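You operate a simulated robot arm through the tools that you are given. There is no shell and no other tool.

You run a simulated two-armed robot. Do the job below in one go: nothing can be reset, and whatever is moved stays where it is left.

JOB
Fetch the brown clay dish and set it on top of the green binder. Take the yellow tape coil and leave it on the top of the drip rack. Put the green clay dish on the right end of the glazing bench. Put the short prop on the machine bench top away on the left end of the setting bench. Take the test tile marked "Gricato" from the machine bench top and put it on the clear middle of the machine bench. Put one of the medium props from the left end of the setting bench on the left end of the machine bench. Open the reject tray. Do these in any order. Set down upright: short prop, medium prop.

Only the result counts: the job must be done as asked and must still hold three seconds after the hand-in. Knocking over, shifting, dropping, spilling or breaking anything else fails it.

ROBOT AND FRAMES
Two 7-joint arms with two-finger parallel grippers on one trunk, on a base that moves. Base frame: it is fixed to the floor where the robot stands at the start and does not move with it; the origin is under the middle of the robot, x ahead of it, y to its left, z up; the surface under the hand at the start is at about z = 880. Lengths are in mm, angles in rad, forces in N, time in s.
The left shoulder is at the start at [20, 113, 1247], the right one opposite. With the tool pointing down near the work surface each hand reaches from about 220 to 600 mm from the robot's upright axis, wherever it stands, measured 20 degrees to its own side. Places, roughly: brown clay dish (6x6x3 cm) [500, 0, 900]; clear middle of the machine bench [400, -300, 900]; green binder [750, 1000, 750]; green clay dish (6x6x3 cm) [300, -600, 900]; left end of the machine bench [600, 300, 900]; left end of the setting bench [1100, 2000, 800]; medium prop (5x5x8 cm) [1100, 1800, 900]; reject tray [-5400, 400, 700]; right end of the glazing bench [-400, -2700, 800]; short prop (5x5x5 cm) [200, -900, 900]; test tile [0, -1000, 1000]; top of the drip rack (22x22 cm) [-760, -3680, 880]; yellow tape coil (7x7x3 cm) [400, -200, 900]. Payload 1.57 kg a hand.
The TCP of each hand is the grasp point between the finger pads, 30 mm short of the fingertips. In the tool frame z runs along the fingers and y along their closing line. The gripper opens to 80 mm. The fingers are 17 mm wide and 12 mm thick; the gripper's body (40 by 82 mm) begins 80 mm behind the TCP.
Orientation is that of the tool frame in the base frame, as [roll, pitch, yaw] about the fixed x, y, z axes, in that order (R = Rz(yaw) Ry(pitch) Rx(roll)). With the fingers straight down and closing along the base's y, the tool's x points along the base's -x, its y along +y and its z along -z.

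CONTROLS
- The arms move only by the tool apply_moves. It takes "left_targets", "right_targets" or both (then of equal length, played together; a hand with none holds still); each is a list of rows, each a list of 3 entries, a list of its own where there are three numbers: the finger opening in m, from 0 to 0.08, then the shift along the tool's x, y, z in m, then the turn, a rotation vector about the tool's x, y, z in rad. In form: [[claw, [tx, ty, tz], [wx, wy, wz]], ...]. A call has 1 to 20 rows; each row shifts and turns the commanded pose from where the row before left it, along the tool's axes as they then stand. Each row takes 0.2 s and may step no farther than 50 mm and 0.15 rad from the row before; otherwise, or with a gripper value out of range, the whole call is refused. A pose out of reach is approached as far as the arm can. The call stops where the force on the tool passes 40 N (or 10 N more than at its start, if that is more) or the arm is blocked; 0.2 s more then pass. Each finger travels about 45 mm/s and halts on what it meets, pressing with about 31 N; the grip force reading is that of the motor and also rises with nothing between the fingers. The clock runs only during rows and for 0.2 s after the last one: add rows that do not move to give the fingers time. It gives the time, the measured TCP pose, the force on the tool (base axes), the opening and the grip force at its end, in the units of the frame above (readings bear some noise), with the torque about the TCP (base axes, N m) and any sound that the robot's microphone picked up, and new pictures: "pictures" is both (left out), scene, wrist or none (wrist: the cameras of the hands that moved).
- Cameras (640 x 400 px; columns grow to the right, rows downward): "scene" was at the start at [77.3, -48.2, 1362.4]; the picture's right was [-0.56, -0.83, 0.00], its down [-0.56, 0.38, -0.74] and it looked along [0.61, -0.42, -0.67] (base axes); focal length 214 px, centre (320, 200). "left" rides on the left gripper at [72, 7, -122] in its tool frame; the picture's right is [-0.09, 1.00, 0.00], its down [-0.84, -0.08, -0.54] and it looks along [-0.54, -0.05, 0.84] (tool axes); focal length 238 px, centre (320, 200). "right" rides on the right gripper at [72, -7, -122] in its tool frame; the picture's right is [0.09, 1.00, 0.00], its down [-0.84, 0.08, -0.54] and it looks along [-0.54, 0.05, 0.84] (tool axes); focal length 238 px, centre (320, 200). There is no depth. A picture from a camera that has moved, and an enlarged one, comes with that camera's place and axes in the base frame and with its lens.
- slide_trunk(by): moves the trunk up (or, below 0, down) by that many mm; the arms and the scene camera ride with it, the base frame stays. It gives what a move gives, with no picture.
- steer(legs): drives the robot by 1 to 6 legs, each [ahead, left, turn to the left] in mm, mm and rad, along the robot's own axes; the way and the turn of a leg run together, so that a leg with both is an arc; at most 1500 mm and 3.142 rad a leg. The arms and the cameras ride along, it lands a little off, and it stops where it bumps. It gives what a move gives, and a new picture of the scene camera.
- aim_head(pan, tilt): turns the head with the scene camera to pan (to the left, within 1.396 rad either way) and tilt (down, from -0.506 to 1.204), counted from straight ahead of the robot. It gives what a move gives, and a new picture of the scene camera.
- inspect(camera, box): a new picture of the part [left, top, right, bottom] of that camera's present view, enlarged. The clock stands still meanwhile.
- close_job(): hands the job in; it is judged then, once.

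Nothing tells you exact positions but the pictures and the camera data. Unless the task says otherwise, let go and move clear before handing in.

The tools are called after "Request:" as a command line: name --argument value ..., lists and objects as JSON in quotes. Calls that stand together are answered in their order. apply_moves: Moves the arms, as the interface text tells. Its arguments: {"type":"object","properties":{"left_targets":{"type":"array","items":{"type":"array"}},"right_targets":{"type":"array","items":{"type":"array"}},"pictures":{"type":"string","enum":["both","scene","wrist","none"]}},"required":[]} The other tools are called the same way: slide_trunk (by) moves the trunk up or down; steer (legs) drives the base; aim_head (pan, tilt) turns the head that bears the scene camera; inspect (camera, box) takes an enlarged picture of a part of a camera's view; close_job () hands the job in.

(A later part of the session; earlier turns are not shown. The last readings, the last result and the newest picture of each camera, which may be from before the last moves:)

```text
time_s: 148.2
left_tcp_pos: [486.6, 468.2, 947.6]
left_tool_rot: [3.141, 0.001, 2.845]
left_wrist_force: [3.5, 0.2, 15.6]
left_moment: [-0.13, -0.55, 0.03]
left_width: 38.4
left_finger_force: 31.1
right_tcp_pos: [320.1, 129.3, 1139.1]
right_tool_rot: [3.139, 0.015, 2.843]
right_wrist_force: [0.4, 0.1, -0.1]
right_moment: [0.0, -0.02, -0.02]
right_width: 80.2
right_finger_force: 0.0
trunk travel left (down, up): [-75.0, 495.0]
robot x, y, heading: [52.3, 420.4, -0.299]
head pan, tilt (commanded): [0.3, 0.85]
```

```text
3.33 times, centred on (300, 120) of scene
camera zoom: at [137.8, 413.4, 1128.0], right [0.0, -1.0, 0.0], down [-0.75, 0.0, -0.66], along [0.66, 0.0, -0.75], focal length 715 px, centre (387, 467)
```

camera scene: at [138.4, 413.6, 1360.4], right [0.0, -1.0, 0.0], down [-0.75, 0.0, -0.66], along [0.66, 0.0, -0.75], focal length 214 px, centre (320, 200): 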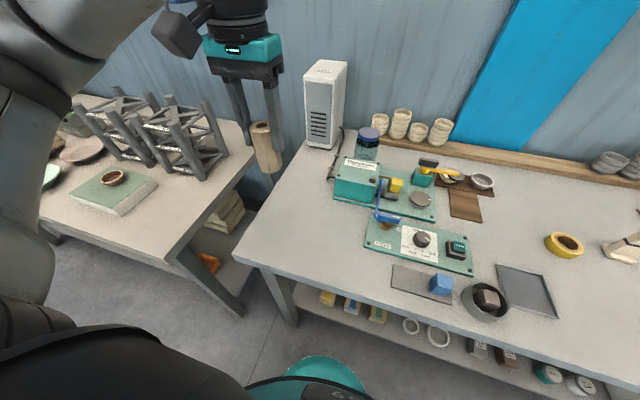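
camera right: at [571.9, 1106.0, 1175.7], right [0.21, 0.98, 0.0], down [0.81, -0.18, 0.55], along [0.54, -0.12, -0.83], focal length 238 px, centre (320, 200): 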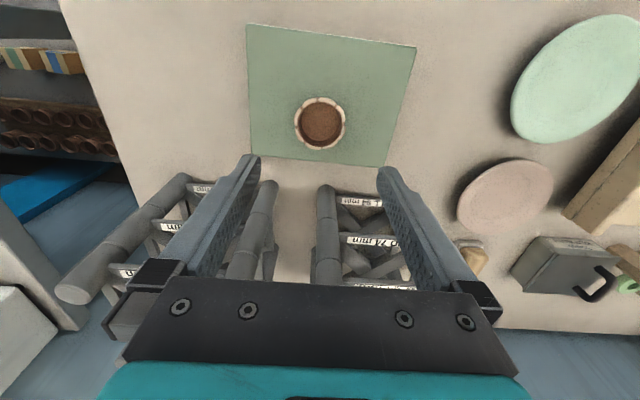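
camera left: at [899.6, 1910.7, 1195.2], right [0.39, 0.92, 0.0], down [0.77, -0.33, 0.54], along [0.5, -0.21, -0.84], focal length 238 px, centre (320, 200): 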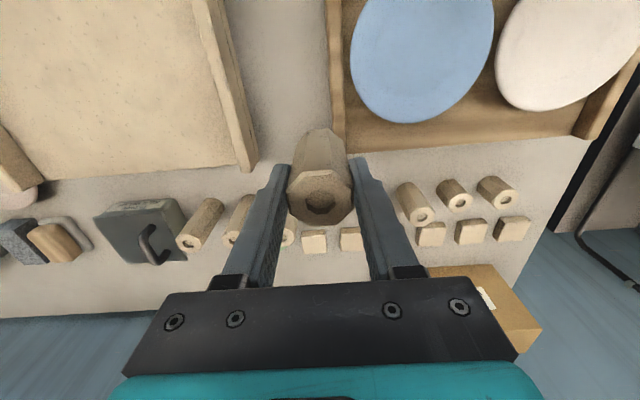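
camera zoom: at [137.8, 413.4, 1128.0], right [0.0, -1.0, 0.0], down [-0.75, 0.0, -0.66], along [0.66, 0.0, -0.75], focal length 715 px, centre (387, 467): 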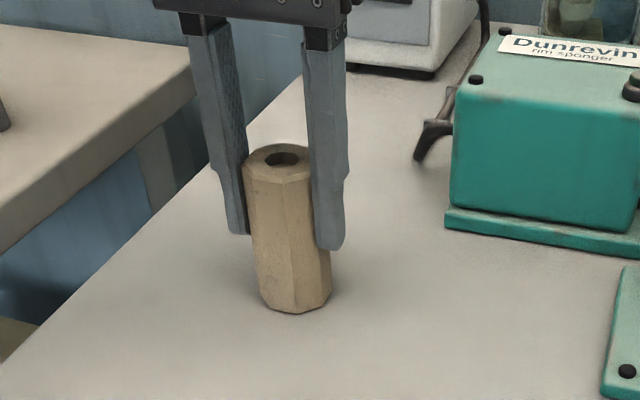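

Request:
slide_trunk --by 1.5

Request:
apply_moves --left_targets '[[0.045, [0, 0, 0], [0, 0, 0]], [0.055, [0, 0, 0], [0, 0, 0]], [0.065, [0, 0, 0], [0, 0, 0]], [0.07, [0, 0, 0], [0, 0, 0]], [0.07, [0, 0, -0.03], [0, 0, 0]], [0.07, [0, 0, -0.05], [0, 0, 0]], [0.07, [0, 0, -0.05], [0, 0, 0]], [0.07, [0, 0, -0.05], [0, 0, 0]], [0.07, [0, 0, 0], [0, 0, 0]]]' --pictures "both"

```text
time_s: 148.8
left_tcp_pos: [487.8, 468.3, 948.4]
left_tool_rot: [3.14, -0.002, 2.842]
left_wrist_force: [1.3, -0.5, 4.1]
left_moment: [-0.13, -0.19, 0.01]
left_width: 38.6
left_finger_force: 30.5
right_tcp_pos: [320.5, 130.8, 1139.7]
right_tool_rot: [3.14, 0.012, 2.843]
right_wrist_force: [-0.5, 0.7, 0.8]
right_moment: [0.0, -0.02, -0.01]
right_width: 79.8
right_finger_force: 0.1
trunk travel left (down, up): [-76.0, 494.0]
robot x, y, heading: [52.0, 418.4, -0.3]
head pan, tilt (commanded): [0.3, 0.85]
```

```text
time_s: 150.8
left_tcp_pos: [486.7, 467.1, 1129.6]
left_tool_rot: [3.141, 0.001, 2.841]
left_wrist_force: [-0.6, 0.9, -0.9]
left_moment: [0.0, 0.02, -0.02]
left_width: 69.9
left_finger_force: 0.1
right_tcp_pos: [320.5, 130.4, 1140.3]
right_tool_rot: [3.141, 0.014, 2.84]
right_wrist_force: [0.5, -0.3, -0.8]
right_moment: [-0.04, 0.05, 0.0]
right_width: 80.0
right_finger_force: 0.0
trunk travel left (down, up): [-76.0, 494.0]
robot x, y, heading: [51.9, 416.7, -0.296]
head pan, tilt (commanded): [0.3, 0.85]
camera scene: at [138.4, 413.5, 1129.4], right [0.0, -1.0, 0.0], down [-0.75, 0.0, -0.66], along [0.66, 0.0, -0.75], focal length 214 px, centre (320, 200)
camera left: at [419.2, 494.8, 1253.3], right [0.38, 0.92, 0.0], down [0.78, -0.32, 0.54], along [0.5, -0.21, -0.84], focal length 238 px, centre (320, 200)
```

scene: 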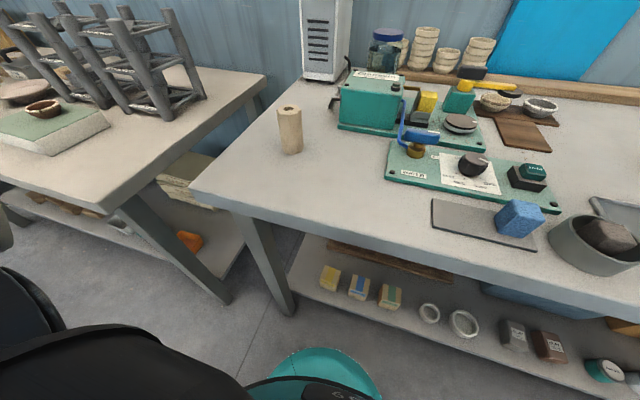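
left: 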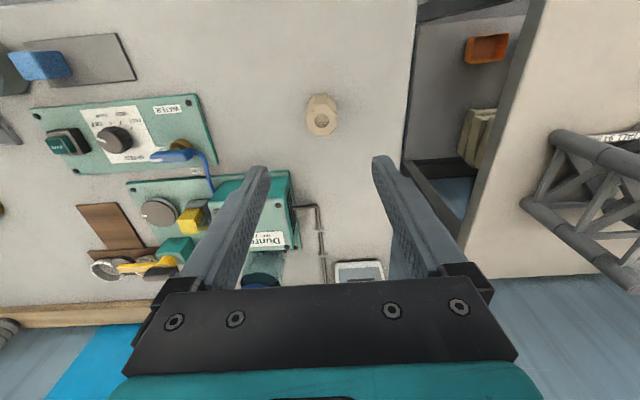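

The medium prop stands upright at the left end. Now I drive right for the tape coil (left hand) and green dish (right hand).

Request:
steer --legs '[[0, -650, -0.012], [70, 0, 0]]'

Request:
aim_head --pan 0.0 --tilt 0.85

Request:
inspect --camera "left" --box '[0, 0, 640, 400]'

```text
time_s: 155.0
left_tcp_pos: [360.4, -179.1, 1129.0]
left_tool_rot: [3.141, 0.002, 2.833]
left_wrist_force: [-0.3, 0.0, 0.6]
left_moment: [0.01, 0.05, 0.03]
left_width: 69.8
left_finger_force: 0.1
right_tcp_pos: [191.3, -512.8, 1140.8]
right_tool_rot: [3.14, 0.014, 2.834]
right_wrist_force: [0.6, 0.1, 0.0]
right_moment: [0.05, 0.0, -0.01]
right_width: 80.1
right_finger_force: 0.1
trunk travel left (down, up): [-76.0, 494.0]
robot x, y, heading: [-73.2, -225.3, -0.307]
head pan, tilt (commanded): [0.3, 0.85]
camera scene: at [11.8, -228.7, 1129.3], right [-0.01, -1.0, 0.0], down [-0.75, 0.01, -0.66], along [0.66, 0.0, -0.75], focal length 214 px, centre (320, 200)
```

scene: 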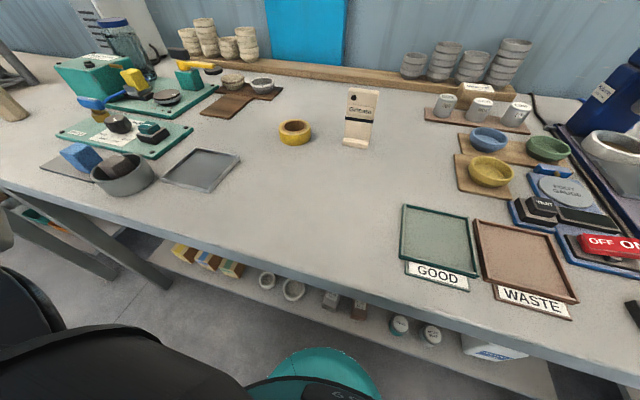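

```text
time_s: 155.8
left_tcp_pos: [359.1, -177.9, 1129.0]
left_tool_rot: [3.141, 0.0, 2.833]
left_wrist_force: [-0.7, 0.1, 0.4]
left_moment: [0.0, 0.01, -0.02]
left_width: 70.2
left_finger_force: 0.1
right_tcp_pos: [190.3, -513.5, 1141.8]
right_tool_rot: [3.141, 0.013, 2.832]
right_wrist_force: [0.1, -0.1, -0.2]
right_moment: [-0.03, 0.02, -0.03]
right_width: 80.3
right_finger_force: 0.0
trunk travel left (down, up): [-76.0, 494.0]
robot x, y, heading: [-75.5, -223.6, -0.309]
head pan, tilt (commanded): [0.0, 0.85]
camera scene: at [7.6, -251.6, 1129.4], right [-0.3, -0.95, 0.0], down [-0.72, 0.23, -0.66], along [0.63, -0.2, -0.75], focal length 214 px, centre (320, 200)
```

scene: 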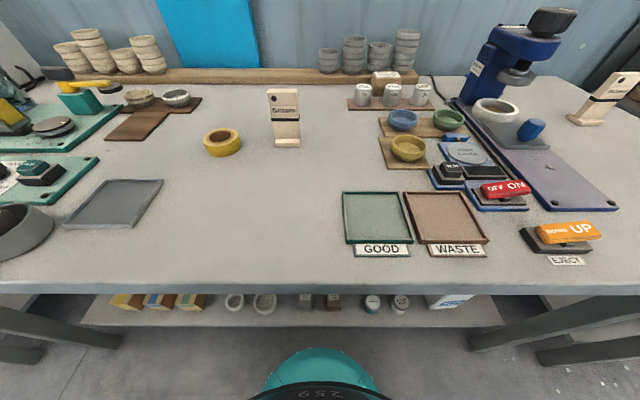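

```text
1.00 times, centred on (320, 200) of left (not enlarged: the box is as wide or as high as the picture)
camera zoom: at [292.8, -149.9, 1252.9], right [0.39, 0.92, 0.0], down [0.77, -0.33, 0.54], along [0.5, -0.21, -0.84], focal length 238 px, centre (320, 200)
```

zoom: 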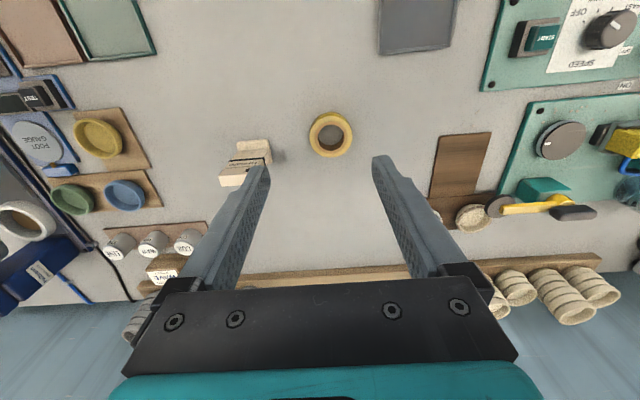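

Coil located at about [398, -178]. Moving the left hand above it and partly down.

Request:
apply_moves --left_targets '[[0.08, [-0.0183, 0.0061, 0], [0, 0, 0]], [0.08, [-0.0183, 0.0061, 0], [0, 0, 0]], [0.08, [0, 0, 0.05], [0, 0, 0]], [0.08, [0, 0, 0.05], [0, 0, 0]], [0.08, [0, 0, 0.05], [0, 0, 0]], [0.08, [0, 0, 0], [0, 0, 0]]]' --pictures "wrist"

```text
time_s: 157.2
left_tcp_pos: [395.8, -176.1, 977.5]
left_tool_rot: [-3.141, 0.003, 2.835]
left_wrist_force: [0.2, 0.2, -0.2]
left_moment: [-0.02, 0.04, 0.01]
left_width: 79.9
left_finger_force: 0.0
right_tcp_pos: [190.3, -513.1, 1140.7]
right_tool_rot: [3.141, 0.012, 2.833]
right_wrist_force: [-0.3, 0.0, 0.0]
right_moment: [-0.04, 0.01, 0.01]
right_width: 80.3
right_finger_force: 0.0
trunk travel left (down, up): [-76.0, 494.0]
robot x, y, heading: [-76.0, -222.7, -0.305]
head pan, tilt (commanded): [0.0, 0.85]
camera left: at [330.2, -147.9, 1100.5], right [0.39, 0.92, 0.0], down [0.77, -0.33, 0.54], along [0.5, -0.21, -0.84], focal length 238 px, centre (320, 200)
```

left: 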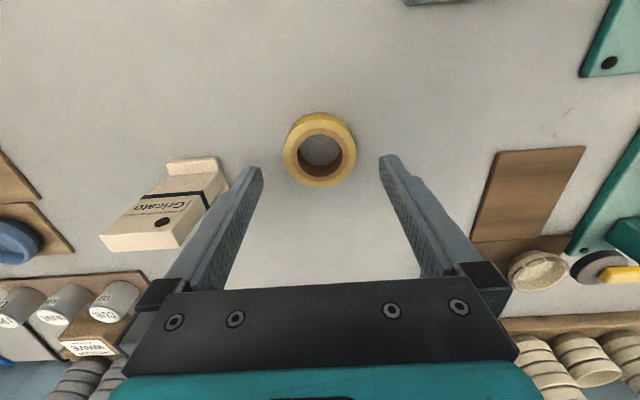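

Request:
inspect --camera "left" --box '[220, 90, 420, 220]'

```text
3.08 times, centred on (320, 155) of left
camera zoom: at [330.2, -147.9, 1100.5], right [0.39, 0.92, 0.0], down [0.77, -0.33, 0.54], along [0.5, -0.21, -0.84], focal length 733 px, centre (320, 338)
```

zoom: 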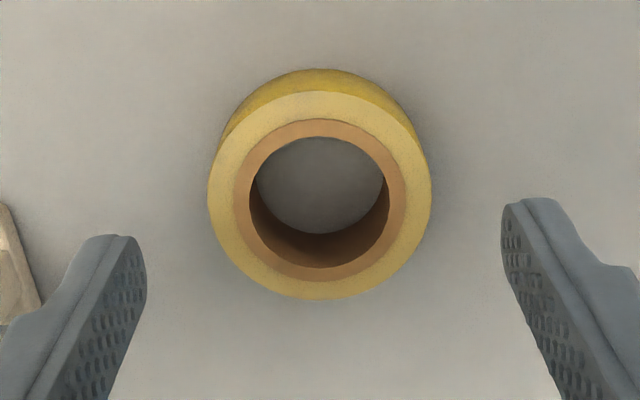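

The coil (about 61 mm across) is centred laterally, 6 mm further ahead. Correct and descend with the trunk.

Request:
apply_moves --left_targets '[[0.08, [-0.006, 0, 0], [0, 0, 0]], [0.08, [0, 0, 0], [0, 0, 0]]]' --pictures "none"

Request:
slide_trunk --by -50

Request:
inspect --camera "left" --box '[160, 80, 480, 280]'

```text
time_s: 157.8
left_tcp_pos: [402.6, -178.7, 977.9]
left_tool_rot: [-3.141, 0.002, 2.831]
left_wrist_force: [-1.0, 0.4, 0.3]
left_moment: [0.02, 0.02, 0.04]
left_width: 80.1
left_finger_force: 0.0
right_tcp_pos: [190.6, -513.1, 1140.9]
right_tool_rot: [3.14, 0.015, 2.832]
right_wrist_force: [0.2, 0.3, 0.3]
right_moment: [0.0, 0.01, 0.02]
right_width: 80.0
right_finger_force: 0.0
trunk travel left (down, up): [-76.0, 494.0]
robot x, y, heading: [-74.5, -221.0, -0.303]
head pan, tilt (commanded): [0.0, 0.85]
```

```text
time_s: 158.7
left_tcp_pos: [402.1, -179.5, 928.2]
left_tool_rot: [3.141, -0.001, 2.835]
left_wrist_force: [-0.6, 0.3, -0.1]
left_moment: [-0.04, -0.02, -0.04]
left_width: 80.1
left_finger_force: 0.1
right_tcp_pos: [190.3, -513.7, 1090.3]
right_tool_rot: [3.138, 0.013, 2.833]
right_wrist_force: [0.9, 0.1, -0.8]
right_moment: [0.0, 0.0, 0.05]
right_width: 80.0
right_finger_force: 0.1
trunk travel left (down, up): [-26.0, 544.0]
robot x, y, heading: [-76.6, -221.6, -0.308]
head pan, tilt (commanded): [0.0, 0.85]
```

```text
2.00 times, centred on (320, 180) of left
camera zoom: at [336.2, -150.6, 1051.5], right [0.39, 0.92, 0.0], down [0.77, -0.33, 0.54], along [0.5, -0.21, -0.84], focal length 477 px, centre (320, 240)
```

zoom: 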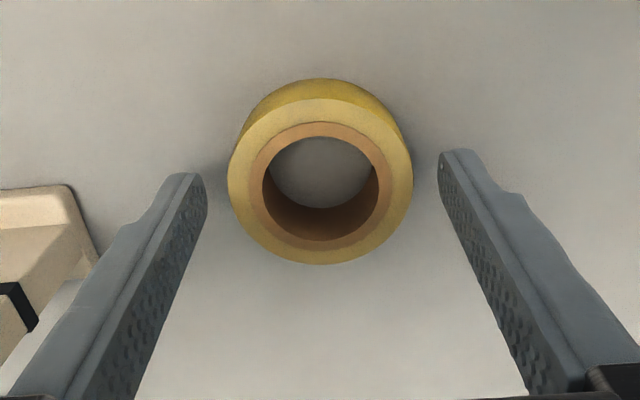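

Request:
slide_trunk --by -13

Request:
apply_moves --left_targets '[[0.08, [0.002, 0, 0], [0, 0, 0]], [0.05, [0, 0, 0], [0, 0, 0]], [0.04, [0, 0, 0], [0, 0, 0]], [0.04, [0, 0, 0], [0, 0, 0]], [0.04, [0, 0, 0], [0, 0, 0]], [0.04, [0, 0, 0], [0, 0, 0]]]' --pictures "wrist"

```text
time_s: 159.3
left_tcp_pos: [403.1, -178.2, 914.0]
left_tool_rot: [-3.141, 0.0, 2.832]
left_wrist_force: [-0.8, 0.4, -0.1]
left_moment: [0.05, 0.01, 0.01]
left_width: 79.7
left_finger_force: 0.0
right_tcp_pos: [191.4, -513.3, 1077.0]
right_tool_rot: [3.14, 0.015, 2.833]
right_wrist_force: [0.4, 0.5, 0.5]
right_moment: [-0.05, -0.02, -0.01]
right_width: 80.2
right_finger_force: 0.2
trunk travel left (down, up): [-13.0, 557.0]
robot x, y, heading: [-77.3, -224.0, -0.307]
head pan, tilt (commanded): [0.0, 0.85]
```

```text
time_s: 160.7
left_tcp_pos: [400.0, -177.5, 914.9]
left_tool_rot: [-3.141, 0.001, 2.832]
left_wrist_force: [0.1, -0.5, 0.1]
left_moment: [0.01, -0.01, -0.01]
left_width: 62.6
left_finger_force: 30.9
right_tcp_pos: [190.5, -514.0, 1077.9]
right_tool_rot: [3.14, 0.013, 2.833]
right_wrist_force: [-0.6, 0.3, -0.1]
right_moment: [-0.03, 0.03, -0.01]
right_width: 79.9
right_finger_force: 0.1
trunk travel left (down, up): [-13.0, 557.0]
robot x, y, heading: [-73.9, -222.8, -0.313]
head pan, tilt (commanded): [0.0, 0.85]
camera left: at [334.3, -150.2, 1038.2], right [0.39, 0.92, 0.0], down [0.77, -0.33, 0.54], along [0.5, -0.21, -0.84], focal length 238 px, centre (320, 200)
```

left: 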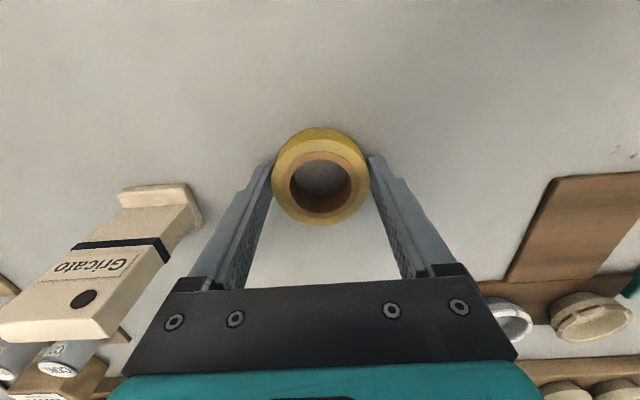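

Coil gripped (62.6 mm). Lifting it and moving to the green dish: left hand raised and retracted, base shifted right and slightly forward.

Request:
slide_trunk --by 150

Request:
apply_moves --left_targets '[[0.04, [0, 0, -0.05], [0, 0, 0]], [0.04, [0, 0, -0.05], [0, 0, 0]], [0.04, [0, 0, -0.05], [0, 0, 0]], [0.04, [0, 0, -0.04], [0, 0, 0]], [0.04, [0.05, 0, 0], [0, 0, 0]], [0.04, [0.05, 0, 0], [0, 0, 0]], [0.04, [0, 0, 0], [0, 0, 0]]]' --pictures "wrist"

Request:
steer --legs '[[25, -79, 0]]'

Request:
inspect --camera "right" --box '[0, 0, 640, 400]'

```text
time_s: 162.5
left_tcp_pos: [400.5, -178.8, 1065.2]
left_tool_rot: [3.14, 0.001, 2.834]
left_wrist_force: [0.3, -0.2, 0.7]
left_moment: [0.01, -0.07, 0.01]
left_width: 62.4
left_finger_force: 31.0
right_tcp_pos: [191.5, -512.5, 1227.3]
right_tool_rot: [3.139, 0.013, 2.833]
right_wrist_force: [0.1, -0.3, -0.1]
right_moment: [0.01, -0.01, -0.01]
right_width: 80.0
right_finger_force: 0.0
trunk travel left (down, up): [-163.0, 407.0]
robot x, y, heading: [-78.7, -224.8, -0.31]
head pan, tilt (commanded): [0.0, 0.85]
```

```text
time_s: 164.1
left_tcp_pos: [303.0, -145.5, 1256.4]
left_tool_rot: [-3.141, 0.0, 2.834]
left_wrist_force: [0.5, -0.3, 0.0]
left_moment: [-0.01, 0.01, -0.02]
left_width: 62.6
left_finger_force: 31.1
right_tcp_pos: [191.1, -513.0, 1228.0]
right_tool_rot: [3.139, 0.012, 2.833]
right_wrist_force: [-0.1, -0.1, 0.3]
right_moment: [0.0, -0.01, 0.0]
right_width: 80.1
right_finger_force: 0.1
trunk travel left (down, up): [-163.0, 407.0]
robot x, y, heading: [-75.8, -225.5, -0.306]
head pan, tilt (commanded): [0.0, 0.85]
camera left: at [235.9, -118.1, 1378.8], right [0.39, 0.92, 0.0], down [0.77, -0.33, 0.54], along [0.5, -0.21, -0.84], focal length 238 px, centre (320, 200)
```

left: 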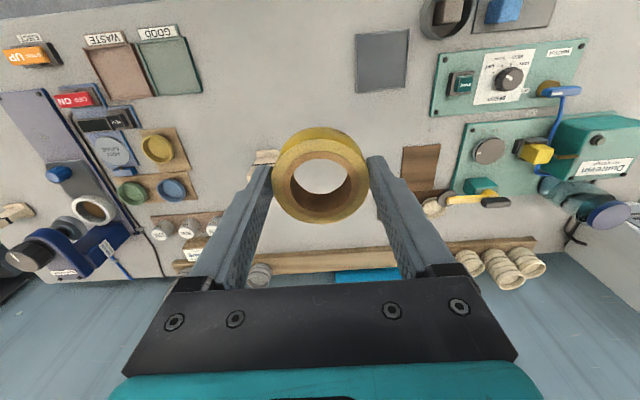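

```text
time_s: 165.1
left_tcp_pos: [302.5, -228.7, 1255.1]
left_tool_rot: [3.14, -0.001, 2.836]
left_wrist_force: [-0.2, -0.1, 0.0]
left_moment: [0.03, 0.0, 0.03]
left_width: 62.2
left_finger_force: 30.5
right_tcp_pos: [191.0, -597.2, 1226.8]
right_tool_rot: [3.14, 0.01, 2.834]
right_wrist_force: [0.2, 0.4, 0.1]
right_moment: [0.02, 0.03, 0.04]
right_width: 79.9
right_finger_force: 0.1
trunk travel left (down, up): [-163.0, 407.0]
robot x, y, heading: [-77.6, -303.4, -0.308]
head pan, tilt (commanded): [0.0, 0.85]
camera scene: at [7.3, -335.0, 1216.4], right [-0.3, -0.95, 0.0], down [-0.72, 0.23, -0.66], along [0.63, -0.2, -0.75], focal length 214 px, centre (320, 200)
```

scene: 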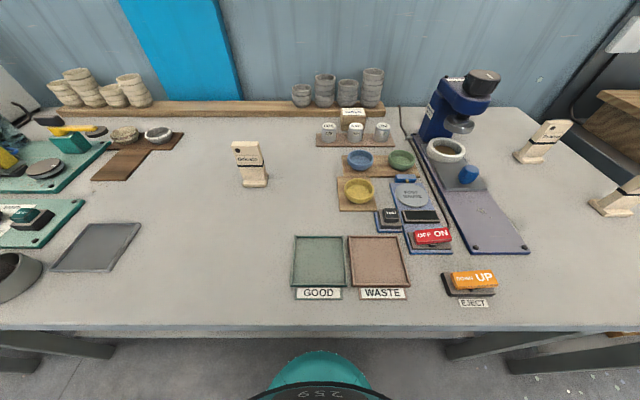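

```text
1.00 times, centred on (320, 200) of right (not enlarged: the box is as wide or as high as the picture)
camera zoom: at [118.3, -582.8, 1348.7], right [0.21, 0.98, 0.0], down [0.81, -0.18, 0.55], along [0.54, -0.12, -0.83], focal length 238 px, centre (320, 200)
```

zoom: 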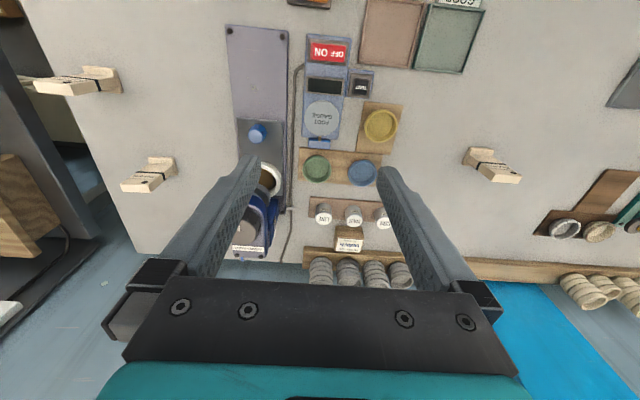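

Green dish at about [326, -632], with the blue dish 87 mm to its left. I bring the right hand over it with a 70 mm opening.

Request:
apply_moves --right_targets '[[0.07, [-0.035, 0.002, 0], [0, 0, 0]], [0.07, [-0.035, 0.002, 0], [0, 0, 0]], [0.07, [-0.035, 0.002, 0], [0, 0, 0]], [0.07, [-0.034, 0.0015, 0], [0, 0, 0]], [0.07, [0, 0, 0.045], [0, 0, 0]], [0.07, [0, 0, 0.045], [0, 0, 0]], [0.07, [0, 0, 0.045], [0, 0, 0]], [0.07, [0, 0, 0.045], [0, 0, 0]], [0.07, [0, 0, 0], [0, 0, 0]]]' --pictures "wrist"

```text
time_s: 167.1
left_tcp_pos: [301.7, -228.7, 1255.3]
left_tool_rot: [3.14, 0.0, 2.836]
left_wrist_force: [-0.4, -0.5, -0.6]
left_moment: [-0.02, 0.01, 0.03]
left_width: 62.5
left_finger_force: 30.5
right_tcp_pos: [281.3, -638.3, 1013.2]
right_tool_rot: [3.14, 0.015, 2.832]
right_wrist_force: [-0.2, -0.7, 0.1]
right_moment: [-0.01, 0.03, 0.01]
right_width: 70.3
right_finger_force: 0.1
right hand out of reach, approached as far as the arm can: row 2, 3, 4
trunk travel left (down, up): [-163.0, 407.0]
robot x, y, heading: [-75.9, -304.6, -0.308]
head pan, tilt (commanded): [0.0, 0.85]
camera right: at [208.0, -623.9, 1133.1], right [0.21, 0.98, 0.0], down [0.81, -0.18, 0.55], along [0.54, -0.12, -0.83], focal length 238 px, centre (320, 200)
```

right: 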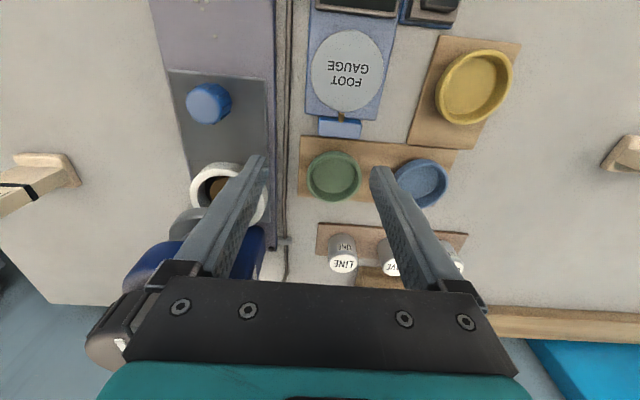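

Request:
aim_head --pan -0.4 --tilt 0.65

Request:
inspect --camera "scene" --box '[240, 60, 460, 240]'

```text
time_s: 168.0
left_tcp_pos: [301.9, -229.0, 1255.6]
left_tool_rot: [3.141, 0.0, 2.836]
left_wrist_force: [0.2, -0.1, -0.5]
left_moment: [0.02, -0.02, 0.0]
left_width: 62.5
left_finger_force: 31.0
right_tcp_pos: [280.4, -637.4, 1012.6]
right_tool_rot: [3.141, 0.013, 2.832]
right_wrist_force: [0.9, -0.6, -0.9]
right_moment: [0.04, 0.0, 0.03]
right_width: 69.9
right_finger_force: 0.1
trunk travel left (down, up): [-163.0, 407.0]
robot x, y, heading: [-77.1, -305.7, -0.305]
head pan, tilt (commanded): [-0.4, 0.649]
camera scene: at [-1.1, -366.7, 1233.0], right [-0.65, -0.76, 0.0], down [-0.46, 0.39, -0.8], along [0.61, -0.52, -0.6], focal length 214 px, centre (320, 200)
```

scene: 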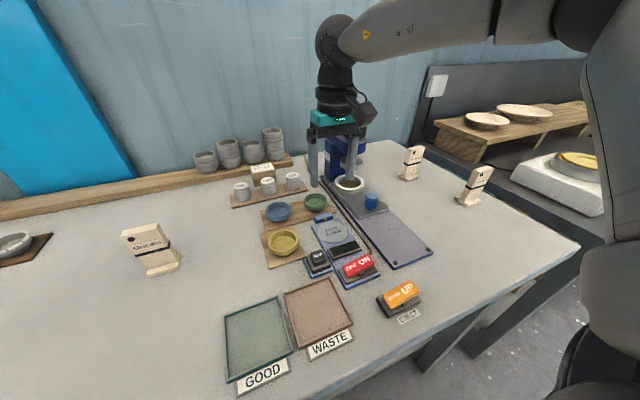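

```text
2.22 times, centred on (350, 150) of scene
camera zoom: at [-1.1, -366.7, 1233.0], right [-0.65, -0.76, 0.0], down [-0.46, 0.39, -0.8], along [0.61, -0.52, -0.6], focal length 477 px, centre (253, 311)
```

zoom: 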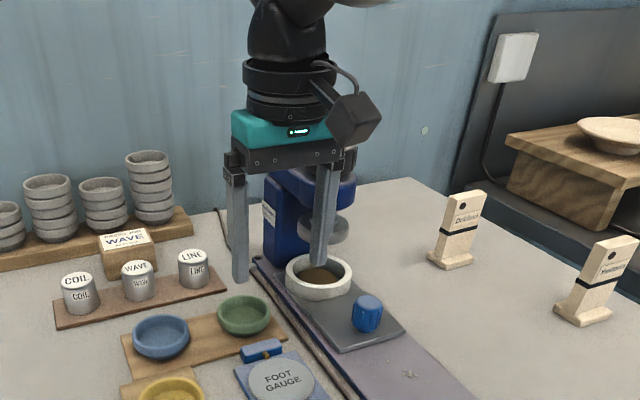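

Clearance to the press looks sufficient (about 25 mm). Moving left a bit first, then forward over the dish.

Request:
apply_moves --right_targets '[[0.07, [0, 0.0154, 0], [0, 0, 0]], [0.07, [-0.02, 0, 0], [0, 0, 0]], [0.07, [-0.02, 0, 0], [0, 0, 0]], [0.07, [0, 0, 0], [0, 0, 0]]]' --pictures "wrist"

```text
time_s: 169.0
left_tcp_pos: [301.0, -228.8, 1254.6]
left_tool_rot: [3.14, 0.0, 2.836]
left_wrist_force: [0.2, 0.1, -0.1]
left_moment: [0.02, -0.04, -0.02]
left_width: 62.6
left_finger_force: 30.8
right_tcp_pos: [324.3, -634.9, 1012.3]
right_tool_rot: [3.14, 0.012, 2.832]
right_wrist_force: [-0.4, 0.7, -0.1]
right_moment: [0.02, 0.02, -0.03]
right_width: 70.0
right_finger_force: 0.2
trunk travel left (down, up): [-163.0, 407.0]
robot x, y, heading: [-74.9, -304.0, -0.304]
head pan, tilt (commanded): [-0.4, 0.649]
camera right: at [251.7, -621.4, 1133.0], right [0.21, 0.98, 0.0], down [0.81, -0.18, 0.55], along [0.54, -0.12, -0.83], focal length 238 px, centre (320, 200)
```

right: 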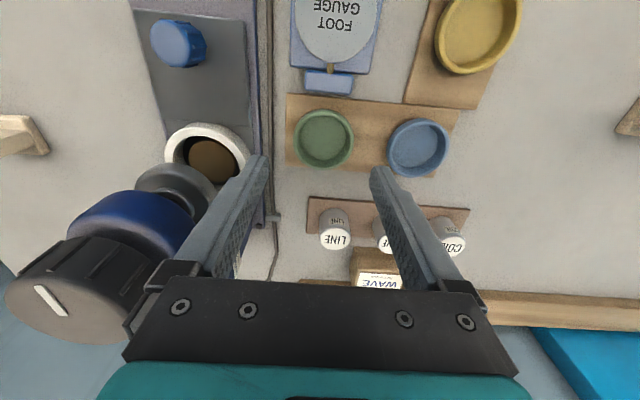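

Well aligned above the green dish. Descending with the trunk.

Request:
apply_moves --right_targets '[[0.07, [0, 0.002, 0], [0, 0, 0]], [0.07, [0, 0, 0], [0, 0, 0]]]' --pictures "none"

Request:
slide_trunk --by -65

Request:
inspect --camera "right" --box '[160, 80, 480, 280]'

Request:
inspect --camera "scene" --box '[240, 60, 460, 240]'

```text
time_s: 169.6
left_tcp_pos: [301.7, -229.0, 1255.5]
left_tool_rot: [-3.141, -0.001, 2.834]
left_wrist_force: [0.1, -0.3, 0.1]
left_moment: [0.01, 0.03, 0.01]
left_width: 62.3
left_finger_force: 30.7
right_tcp_pos: [324.9, -634.6, 1011.1]
right_tool_rot: [3.141, 0.014, 2.832]
right_wrist_force: [0.3, 0.6, -0.5]
right_moment: [0.0, -0.01, -0.03]
right_width: 70.3
right_finger_force: 0.1
trunk travel left (down, up): [-163.0, 407.0]
robot x, y, heading: [-79.0, -309.0, -0.308]
head pan, tilt (commanded): [-0.4, 0.649]
```

```text
time_s: 170.7
left_tcp_pos: [300.4, -227.8, 1190.5]
left_tool_rot: [3.141, 0.0, 2.836]
left_wrist_force: [0.4, -0.3, 0.0]
left_moment: [0.02, -0.02, 0.03]
left_width: 62.3
left_finger_force: 31.2
right_tcp_pos: [324.2, -635.0, 946.9]
right_tool_rot: [3.139, 0.014, 2.833]
right_wrist_force: [0.0, 0.0, -0.3]
right_moment: [0.01, -0.02, 0.0]
right_width: 70.1
right_finger_force: 0.1
trunk travel left (down, up): [-98.0, 472.0]
robot x, y, heading: [-77.8, -306.9, -0.3]
head pan, tilt (commanded): [-0.4, 0.649]
```

```text
2.00 times, centred on (320, 180) of right
camera zoom: at [252.2, -620.2, 1068.1], right [0.21, 0.98, 0.0], down [0.81, -0.18, 0.55], along [0.54, -0.12, -0.83], focal length 477 px, centre (320, 240)
```

zoom: 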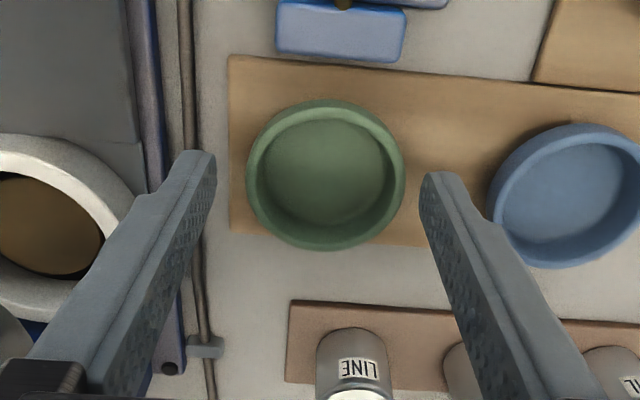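

```text
2.22 times, centred on (350, 150) of scene
camera zoom: at [-1.3, -366.7, 1168.1], right [-0.65, -0.76, 0.0], down [-0.46, 0.39, -0.8], along [0.61, -0.52, -0.6], focal length 477 px, centre (253, 311)
```

zoom: 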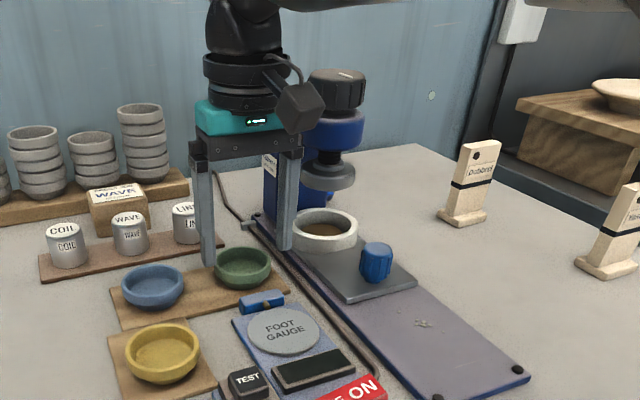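

Request:
apply_moves --right_targets '[[0.07, [-0.002, 0.0025, 0], [0, 0, 0]], [0.07, [0, 0, 0], [0, 0, 0]]]' --pictures "none"

Request:
slide_trunk --by -25

Request:
inspect --camera "right" --box '[160, 80, 480, 280]'

```text
time_s: 171.2
left_tcp_pos: [302.2, -228.6, 1190.6]
left_tool_rot: [-3.14, 0.001, 2.834]
left_wrist_force: [0.9, 0.2, -1.3]
left_moment: [-0.03, 0.0, 0.0]
left_width: 62.3
left_finger_force: 31.1
right_tcp_pos: [328.4, -631.7, 946.4]
right_tool_rot: [3.14, 0.012, 2.833]
right_wrist_force: [0.2, 0.2, 0.3]
right_moment: [0.0, 0.06, 0.01]
right_width: 69.8
right_finger_force: 0.1
trunk travel left (down, up): [-98.0, 472.0]
robot x, y, heading: [-77.3, -304.8, -0.302]
head pan, tilt (commanded): [-0.4, 0.649]
```

```text
time_s: 172.0
left_tcp_pos: [301.7, -227.6, 1166.3]
left_tool_rot: [-3.141, 0.001, 2.835]
left_wrist_force: [0.0, -0.3, -0.3]
left_moment: [0.02, 0.0, 0.02]
left_width: 62.4
left_finger_force: 31.1
right_tcp_pos: [327.0, -631.7, 920.8]
right_tool_rot: [3.139, 0.015, 2.833]
right_wrist_force: [0.0, -0.7, 0.4]
right_moment: [-0.01, -0.02, -0.03]
right_width: 70.0
right_finger_force: 0.0
trunk travel left (down, up): [-73.0, 497.0]
robot x, y, heading: [-73.7, -302.3, -0.307]
head pan, tilt (commanded): [-0.4, 0.649]
```

```text
2.00 times, centred on (320, 180) of right
camera zoom: at [254.9, -618.6, 1042.7], right [0.21, 0.98, 0.0], down [0.81, -0.18, 0.55], along [0.54, -0.12, -0.83], focal length 477 px, centre (320, 240)
```

zoom: 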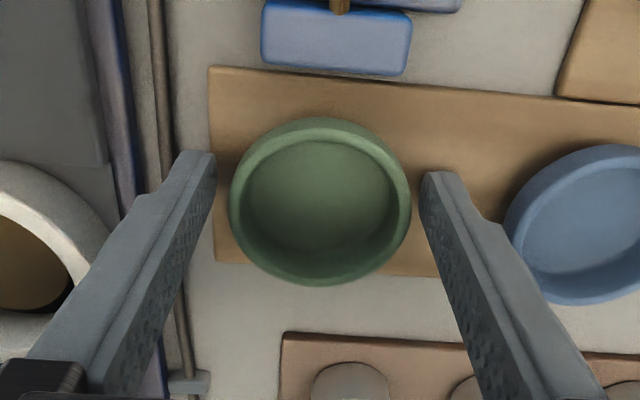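

Request:
apply_moves --right_targets '[[0.055, [0, 0, 0], [0, 0, 0]], [0.04, [0, 0, 0], [0, 0, 0]], [0.04, [0, 0, 0], [0, 0, 0]], [0.04, [0, 0, 0], [0, 0, 0]], [0.04, [0, 0, 0], [0, 0, 0]]]' --pictures "wrist"

```text
time_s: 173.2
left_tcp_pos: [301.6, -228.8, 1165.2]
left_tool_rot: [-3.141, 0.0, 2.834]
left_wrist_force: [-1.0, 0.4, -0.4]
left_moment: [0.02, -0.02, -0.03]
left_width: 62.5
left_finger_force: 31.2
right_tcp_pos: [326.9, -632.8, 920.1]
right_tool_rot: [3.14, 0.011, 2.832]
right_wrist_force: [0.8, 0.5, 0.4]
right_moment: [0.04, 0.0, 0.06]
right_width: 58.5
right_finger_force: 31.0
trunk travel left (down, up): [-73.0, 497.0]
robot x, y, heading: [-75.9, -305.4, -0.305]
head pan, tilt (commanded): [-0.4, 0.649]
camera right: at [255.0, -618.6, 1042.8], right [0.21, 0.98, 0.0], down [0.81, -0.18, 0.55], along [0.54, -0.12, -0.83], focal length 238 px, centre (320, 200)
```

right: 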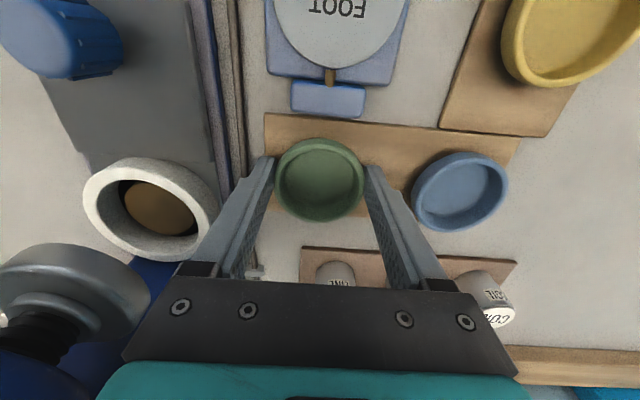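

Green dish gripped (58.5 mm). Lifting, retracting the right hand, backing off and looking toward the glazing bench.

Request:
slide_trunk --by 220

Request:
apply_moves --right_targets '[[0.04, [0.05, 0, 0], [0, 0, 0]], [0.04, [0.05, 0, 0], [0, 0, 0]], [0.04, [0.03, 0, 0], [0, 0, 0]], [0.04, [0, 0, 0], [0, 0, 0]]]' --pictures "wrist"

Request:
steer --legs '[[-120, 0, 0], [0, -600, 0]]'

Request:
aim_head --pan -1.0 --tilt 0.4

```text
time_s: 175.5
left_tcp_pos: [301.5, -227.9, 1386.3]
left_tool_rot: [3.142, -0.001, 2.836]
left_wrist_force: [-0.2, -0.3, -1.1]
left_moment: [0.01, 0.01, 0.0]
left_width: 62.4
left_finger_force: 31.1
right_tcp_pos: [327.3, -632.4, 1142.1]
right_tool_rot: [3.141, 0.012, 2.834]
right_wrist_force: [0.2, 0.2, -1.2]
right_moment: [0.0, -0.01, 0.01]
right_width: 58.4
right_finger_force: 31.2
trunk travel left (down, up): [-293.0, 277.0]
robot x, y, heading: [-76.6, -306.3, -0.31]
head pan, tilt (commanded): [-0.4, 0.649]
```

```text
time_s: 176.5
left_tcp_pos: [303.3, -228.0, 1385.0]
left_tool_rot: [3.141, 0.001, 2.834]
left_wrist_force: [-0.9, -1.0, -0.3]
left_moment: [-0.03, 0.0, 0.04]
left_width: 62.5
left_finger_force: 30.7
right_tcp_pos: [204.2, -594.8, 1140.2]
right_tool_rot: [3.14, 0.014, 2.833]
right_wrist_force: [-0.1, 0.7, -0.2]
right_moment: [-0.01, 0.0, -0.01]
right_width: 58.1
right_finger_force: 31.1
trunk travel left (down, up): [-293.0, 277.0]
robot x, y, heading: [-75.0, -307.8, -0.302]
head pan, tilt (commanded): [-0.4, 0.649]
camera right: at [131.1, -580.8, 1262.4], right [0.22, 0.98, 0.0], down [0.81, -0.18, 0.55], along [0.54, -0.12, -0.83], focal length 238 px, centre (320, 200)
```

right: 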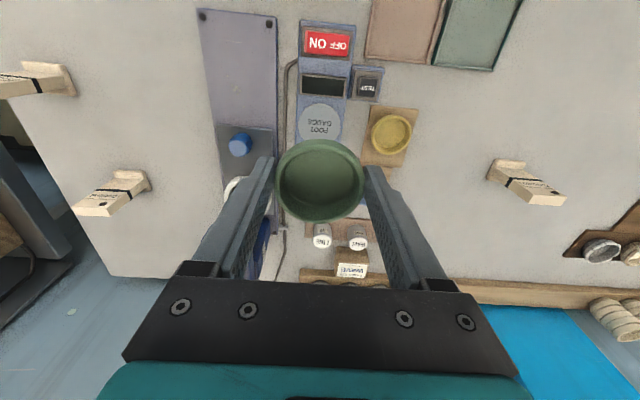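

```text
time_s: 180.7
left_tcp_pos: [9.0, -762.1, 1384.9]
left_tool_rot: [3.141, 0.0, 2.849]
left_wrist_force: [0.4, 0.2, 0.0]
left_moment: [0.0, 0.03, 0.03]
left_width: 62.4
left_finger_force: 30.3
right_tcp_pos: [-83.9, -1128.7, 1140.6]
right_tool_rot: [3.14, 0.013, 2.846]
right_wrist_force: [-0.9, -0.1, -1.2]
right_moment: [0.01, 0.02, 0.0]
right_width: 58.4
right_finger_force: 30.8
trunk travel left (down, up): [-293.0, 277.0]
robot x, y, heading: [-366.5, -844.8, -0.295]
head pan, tilt (commanded): [-0.4, 0.649]
camera scene: at [-291.7, -904.1, 1363.0], right [-0.64, -0.77, 0.0], down [-0.47, 0.39, -0.8], along [0.61, -0.51, -0.6], focal length 214 px, centre (320, 200)
```

scene: 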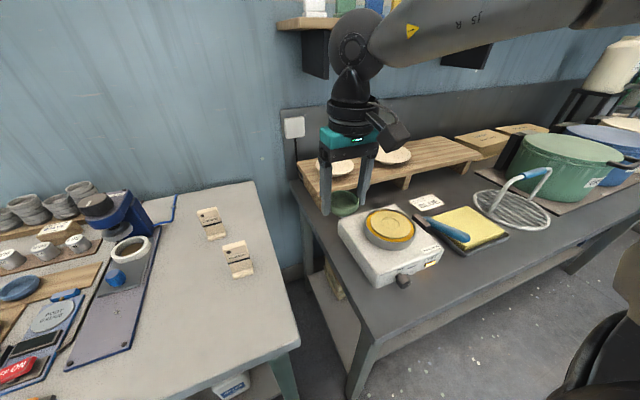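

```text
time_s: 181.7
left_tcp_pos: [11.3, -761.4, 1385.5]
left_tool_rot: [3.14, 0.0, 2.849]
left_wrist_force: [0.0, -1.3, -1.2]
left_moment: [-0.01, -0.01, 0.01]
left_width: 62.1
left_finger_force: 31.2
right_tcp_pos: [-84.2, -1129.2, 1140.8]
right_tool_rot: [3.14, 0.014, 2.848]
right_wrist_force: [-0.4, 0.3, -0.9]
right_moment: [-0.01, -0.01, 0.0]
right_width: 58.1
right_finger_force: 30.9
trunk travel left (down, up): [-293.0, 277.0]
robot x, y, heading: [-365.8, -844.2, -0.287]
head pan, tilt (commanded): [-1.0, 0.4]
camera scene: at [-332.9, -937.3, 1385.5], right [-0.96, -0.28, 0.0], down [-0.11, 0.37, -0.92], along [0.25, -0.89, -0.39], focal length 214 px, centre (320, 200)
```

scene: 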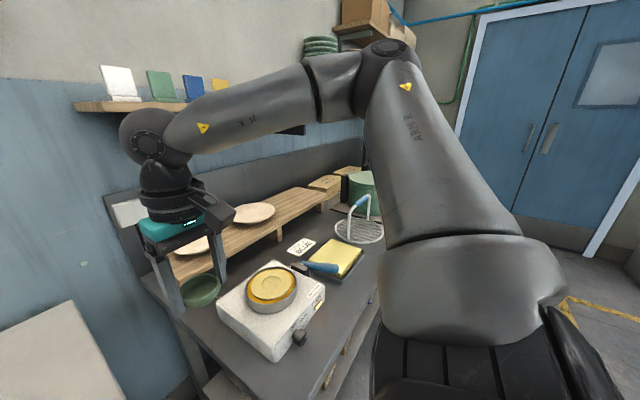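

Request:
steer --legs '[[0, 0, -0.018], [0, -700, 0]]'

Request:
aim_head --pan -0.6 --tilt 0.6

Request:
aim_head --pan -1.39 --tilt 0.3

```text
time_s: 186.0
left_tcp_pos: [-208.5, -1447.6, 1385.2]
left_tool_rot: [3.141, -0.001, 2.824]
left_wrist_force: [0.3, 0.0, -1.5]
left_moment: [0.03, 0.01, 0.0]
left_width: 62.5
left_finger_force: 31.4
right_tcp_pos: [-311.5, -1812.6, 1142.2]
right_tool_rot: [3.138, 0.015, 2.824]
right_wrist_force: [0.4, 0.1, -0.5]
right_moment: [-0.02, -0.02, -0.02]
right_width: 58.5
right_finger_force: 30.9
trunk travel left (down, up): [-293.0, 277.0]
robot x, y, heading: [-585.4, -1522.6, -0.319]
head pan, tilt (commanded): [-1.0, 0.4]
camera scene: at [-555.9, -1616.2, 1385.5], right [-0.97, -0.25, 0.0], down [-0.1, 0.38, -0.92], along [0.23, -0.89, -0.39], focal length 214 px, centre (320, 200)
```

scene: 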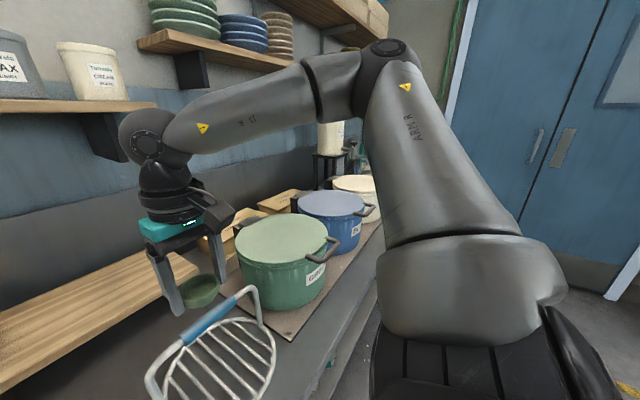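

```text
time_s: 186.8
left_tcp_pos: [-209.6, -1448.3, 1385.2]
left_tool_rot: [3.141, 0.0, 2.824]
left_wrist_force: [0.0, -0.8, -0.4]
left_moment: [-0.01, 0.03, -0.01]
left_width: 62.6
left_finger_force: 31.3
right_tcp_pos: [-310.5, -1811.4, 1141.0]
right_tool_rot: [3.14, 0.014, 2.823]
right_wrist_force: [0.2, -0.1, 0.1]
right_moment: [0.01, 0.02, -0.02]
right_width: 58.2
right_finger_force: 30.8
trunk travel left (down, up): [-293.0, 277.0]
robot x, y, heading: [-585.5, -1520.1, -0.32]
head pan, tilt (commanded): [-0.6, 0.6]
camera scene: at [-525.4, -1596.4, 1367.3], right [-0.79, -0.61, 0.0], down [-0.34, 0.45, -0.83], along [0.5, -0.66, -0.56], focal length 214 px, centre (320, 200)
```

scene: 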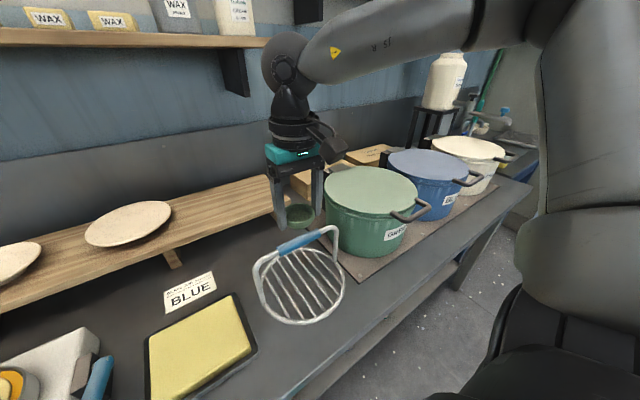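

```text
time_s: 188.0
left_tcp_pos: [-209.1, -1448.1, 1385.9]
left_tool_rot: [-3.14, 0.0, 2.823]
left_wrist_force: [-0.1, -0.9, -0.1]
left_moment: [0.01, -0.01, 0.0]
left_width: 62.0
left_finger_force: 30.8
right_tcp_pos: [-311.3, -1811.9, 1141.2]
right_tool_rot: [3.139, 0.014, 2.822]
right_wrist_force: [-0.5, 0.1, -0.9]
right_moment: [0.01, 0.02, 0.01]
right_width: 58.5
right_finger_force: 31.1
trunk travel left (down, up): [-293.0, 277.0]
robot x, y, heading: [-587.7, -1519.9, -0.317]
head pan, tilt (commanded): [-1.389, 0.3]
camera scene: at [-591.5, -1618.6, 1394.8], right [-0.99, 0.14, 0.0], down [0.04, 0.29, -0.96], along [-0.13, -0.95, -0.3], focal length 214 px, centre (320, 200)
```

scene: 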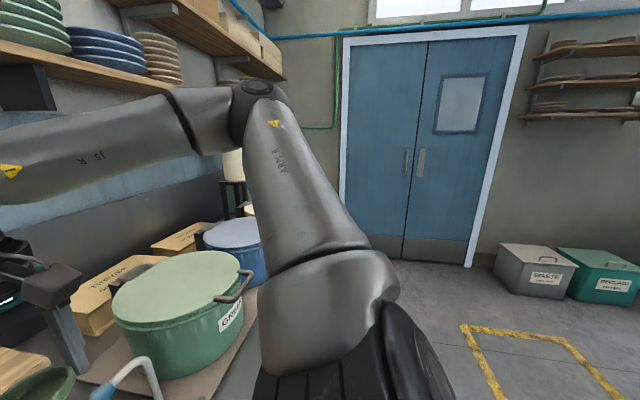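

Buckets stand along the glazing bench; I raise the trunk and back off further before continuing right.

Request:
slide_trunk --by 80

Request:
steer --legs '[[-150, 0, 0.008], [0, -700, 0]]'

Request:
aim_head --pan -0.3 --tilt 0.5

Request:
aim_head --pan -1.2 --tilt 0.4

```text
time_s: 189.1
left_tcp_pos: [-208.2, -1446.8, 1465.2]
left_tool_rot: [-3.141, -0.002, 2.825]
left_wrist_force: [0.2, 0.5, -0.5]
left_moment: [-0.01, 0.0, 0.0]
left_width: 62.0
left_finger_force: 31.4
right_tcp_pos: [-311.6, -1812.7, 1221.1]
right_tool_rot: [-3.142, 0.014, 2.823]
right_wrist_force: [-0.2, 0.1, 0.2]
right_moment: [0.02, 0.0, 0.0]
right_width: 58.3
right_finger_force: 31.4
trunk travel left (down, up): [-373.0, 197.0]
robot x, y, heading: [-585.0, -1520.4, -0.319]
head pan, tilt (commanded): [-1.389, 0.3]
```

```text
time_s: 193.9
left_tcp_pos: [-569.6, -2059.8, 1465.8]
left_tool_rot: [3.141, 0.0, 2.819]
left_wrist_force: [0.2, -0.1, 0.1]
left_moment: [-0.01, 0.0, 0.0]
left_width: 62.1
left_finger_force: 30.7
right_tcp_pos: [-674.8, -2424.1, 1222.0]
right_tool_rot: [3.138, 0.014, 2.817]
right_wrist_force: [0.3, -0.7, -1.3]
right_moment: [0.03, -0.02, -0.01]
right_width: 58.6
right_finger_force: 31.2
trunk travel left (down, up): [-373.0, 197.0]
robot x, y, heading: [-948.0, -2127.7, -0.322]
head pan, tilt (commanded): [-1.389, 0.3]
camera scene: at [-953.0, -2228.5, 1474.8], right [-0.99, 0.14, 0.0], down [0.04, 0.29, -0.96], along [-0.14, -0.95, -0.3], focal length 214 px, centre (320, 200)
```

scene: 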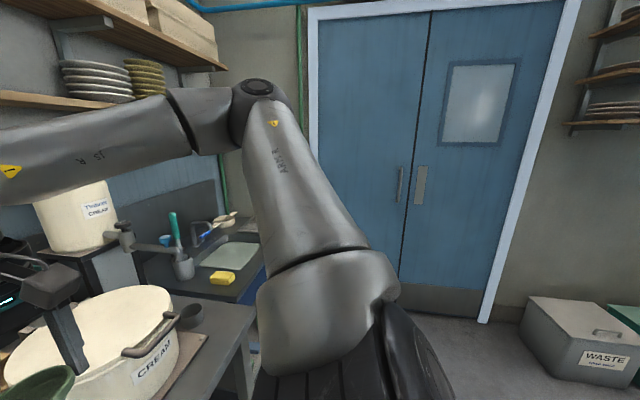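

```text
time_s: 195.2
left_tcp_pos: [-569.3, -2059.5, 1466.7]
left_tool_rot: [-3.141, 0.0, 2.818]
left_wrist_force: [0.1, 0.9, -0.2]
left_moment: [-0.03, -0.03, -0.01]
left_width: 62.0
left_finger_force: 31.2
right_tcp_pos: [-674.2, -2424.8, 1221.8]
right_tool_rot: [-3.141, 0.013, 2.815]
right_wrist_force: [-0.5, 0.0, -0.5]
right_moment: [0.01, -0.01, 0.02]
right_width: 58.3
right_finger_force: 30.7
trunk travel left (down, up): [-373.0, 197.0]
robot x, y, heading: [-940.9, -2134.7, -0.321]
head pan, tilt (commanded): [-0.3, 0.499]
camera scene: at [-865.9, -2189.0, 1456.4], right [-0.58, -0.81, 0.0], down [-0.39, 0.28, -0.88], along [0.71, -0.51, -0.48], focal length 214 px, centre (320, 200)
```

scene: 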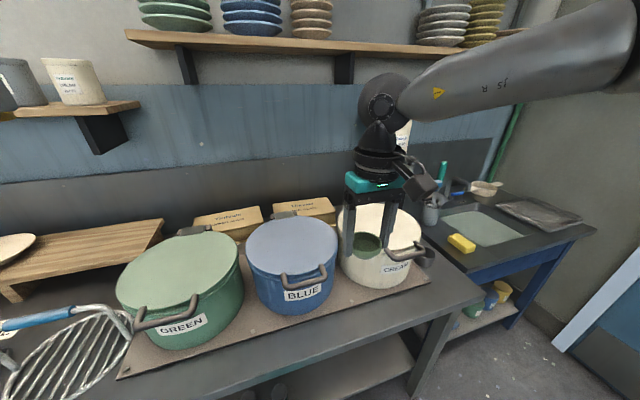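

```text
time_s: 196.4
left_tcp_pos: [-569.0, -2060.3, 1464.9]
left_tool_rot: [3.14, 0.0, 2.818]
left_wrist_force: [0.2, 0.9, -1.1]
left_moment: [0.01, 0.0, -0.02]
left_width: 62.4
left_finger_force: 31.1
right_tcp_pos: [-673.9, -2424.8, 1221.3]
right_tool_rot: [3.14, 0.013, 2.817]
right_wrist_force: [0.8, 0.7, 0.4]
right_moment: [0.0, 0.02, 0.01]
right_width: 58.5
right_finger_force: 30.9
trunk travel left (down, up): [-373.0, 197.0]
robot x, y, heading: [-946.8, -2131.1, -0.323]
head pan, tilt (commanded): [-1.201, 0.4]
camera scene: at [-935.3, -2228.3, 1465.5], right [-1.0, -0.05, 0.0], down [-0.02, 0.39, -0.92], along [0.04, -0.92, -0.39], focal length 214 px, centre (320, 200)
```

scene: 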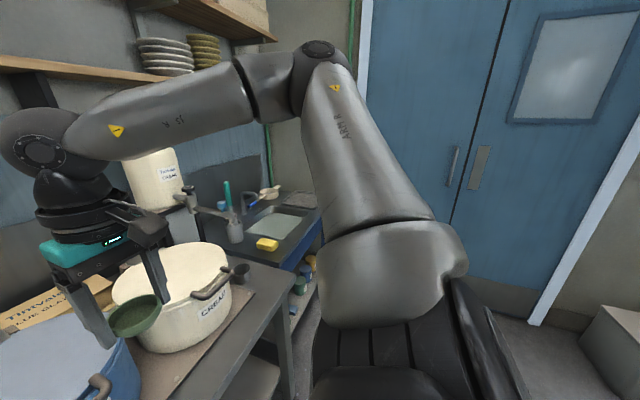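

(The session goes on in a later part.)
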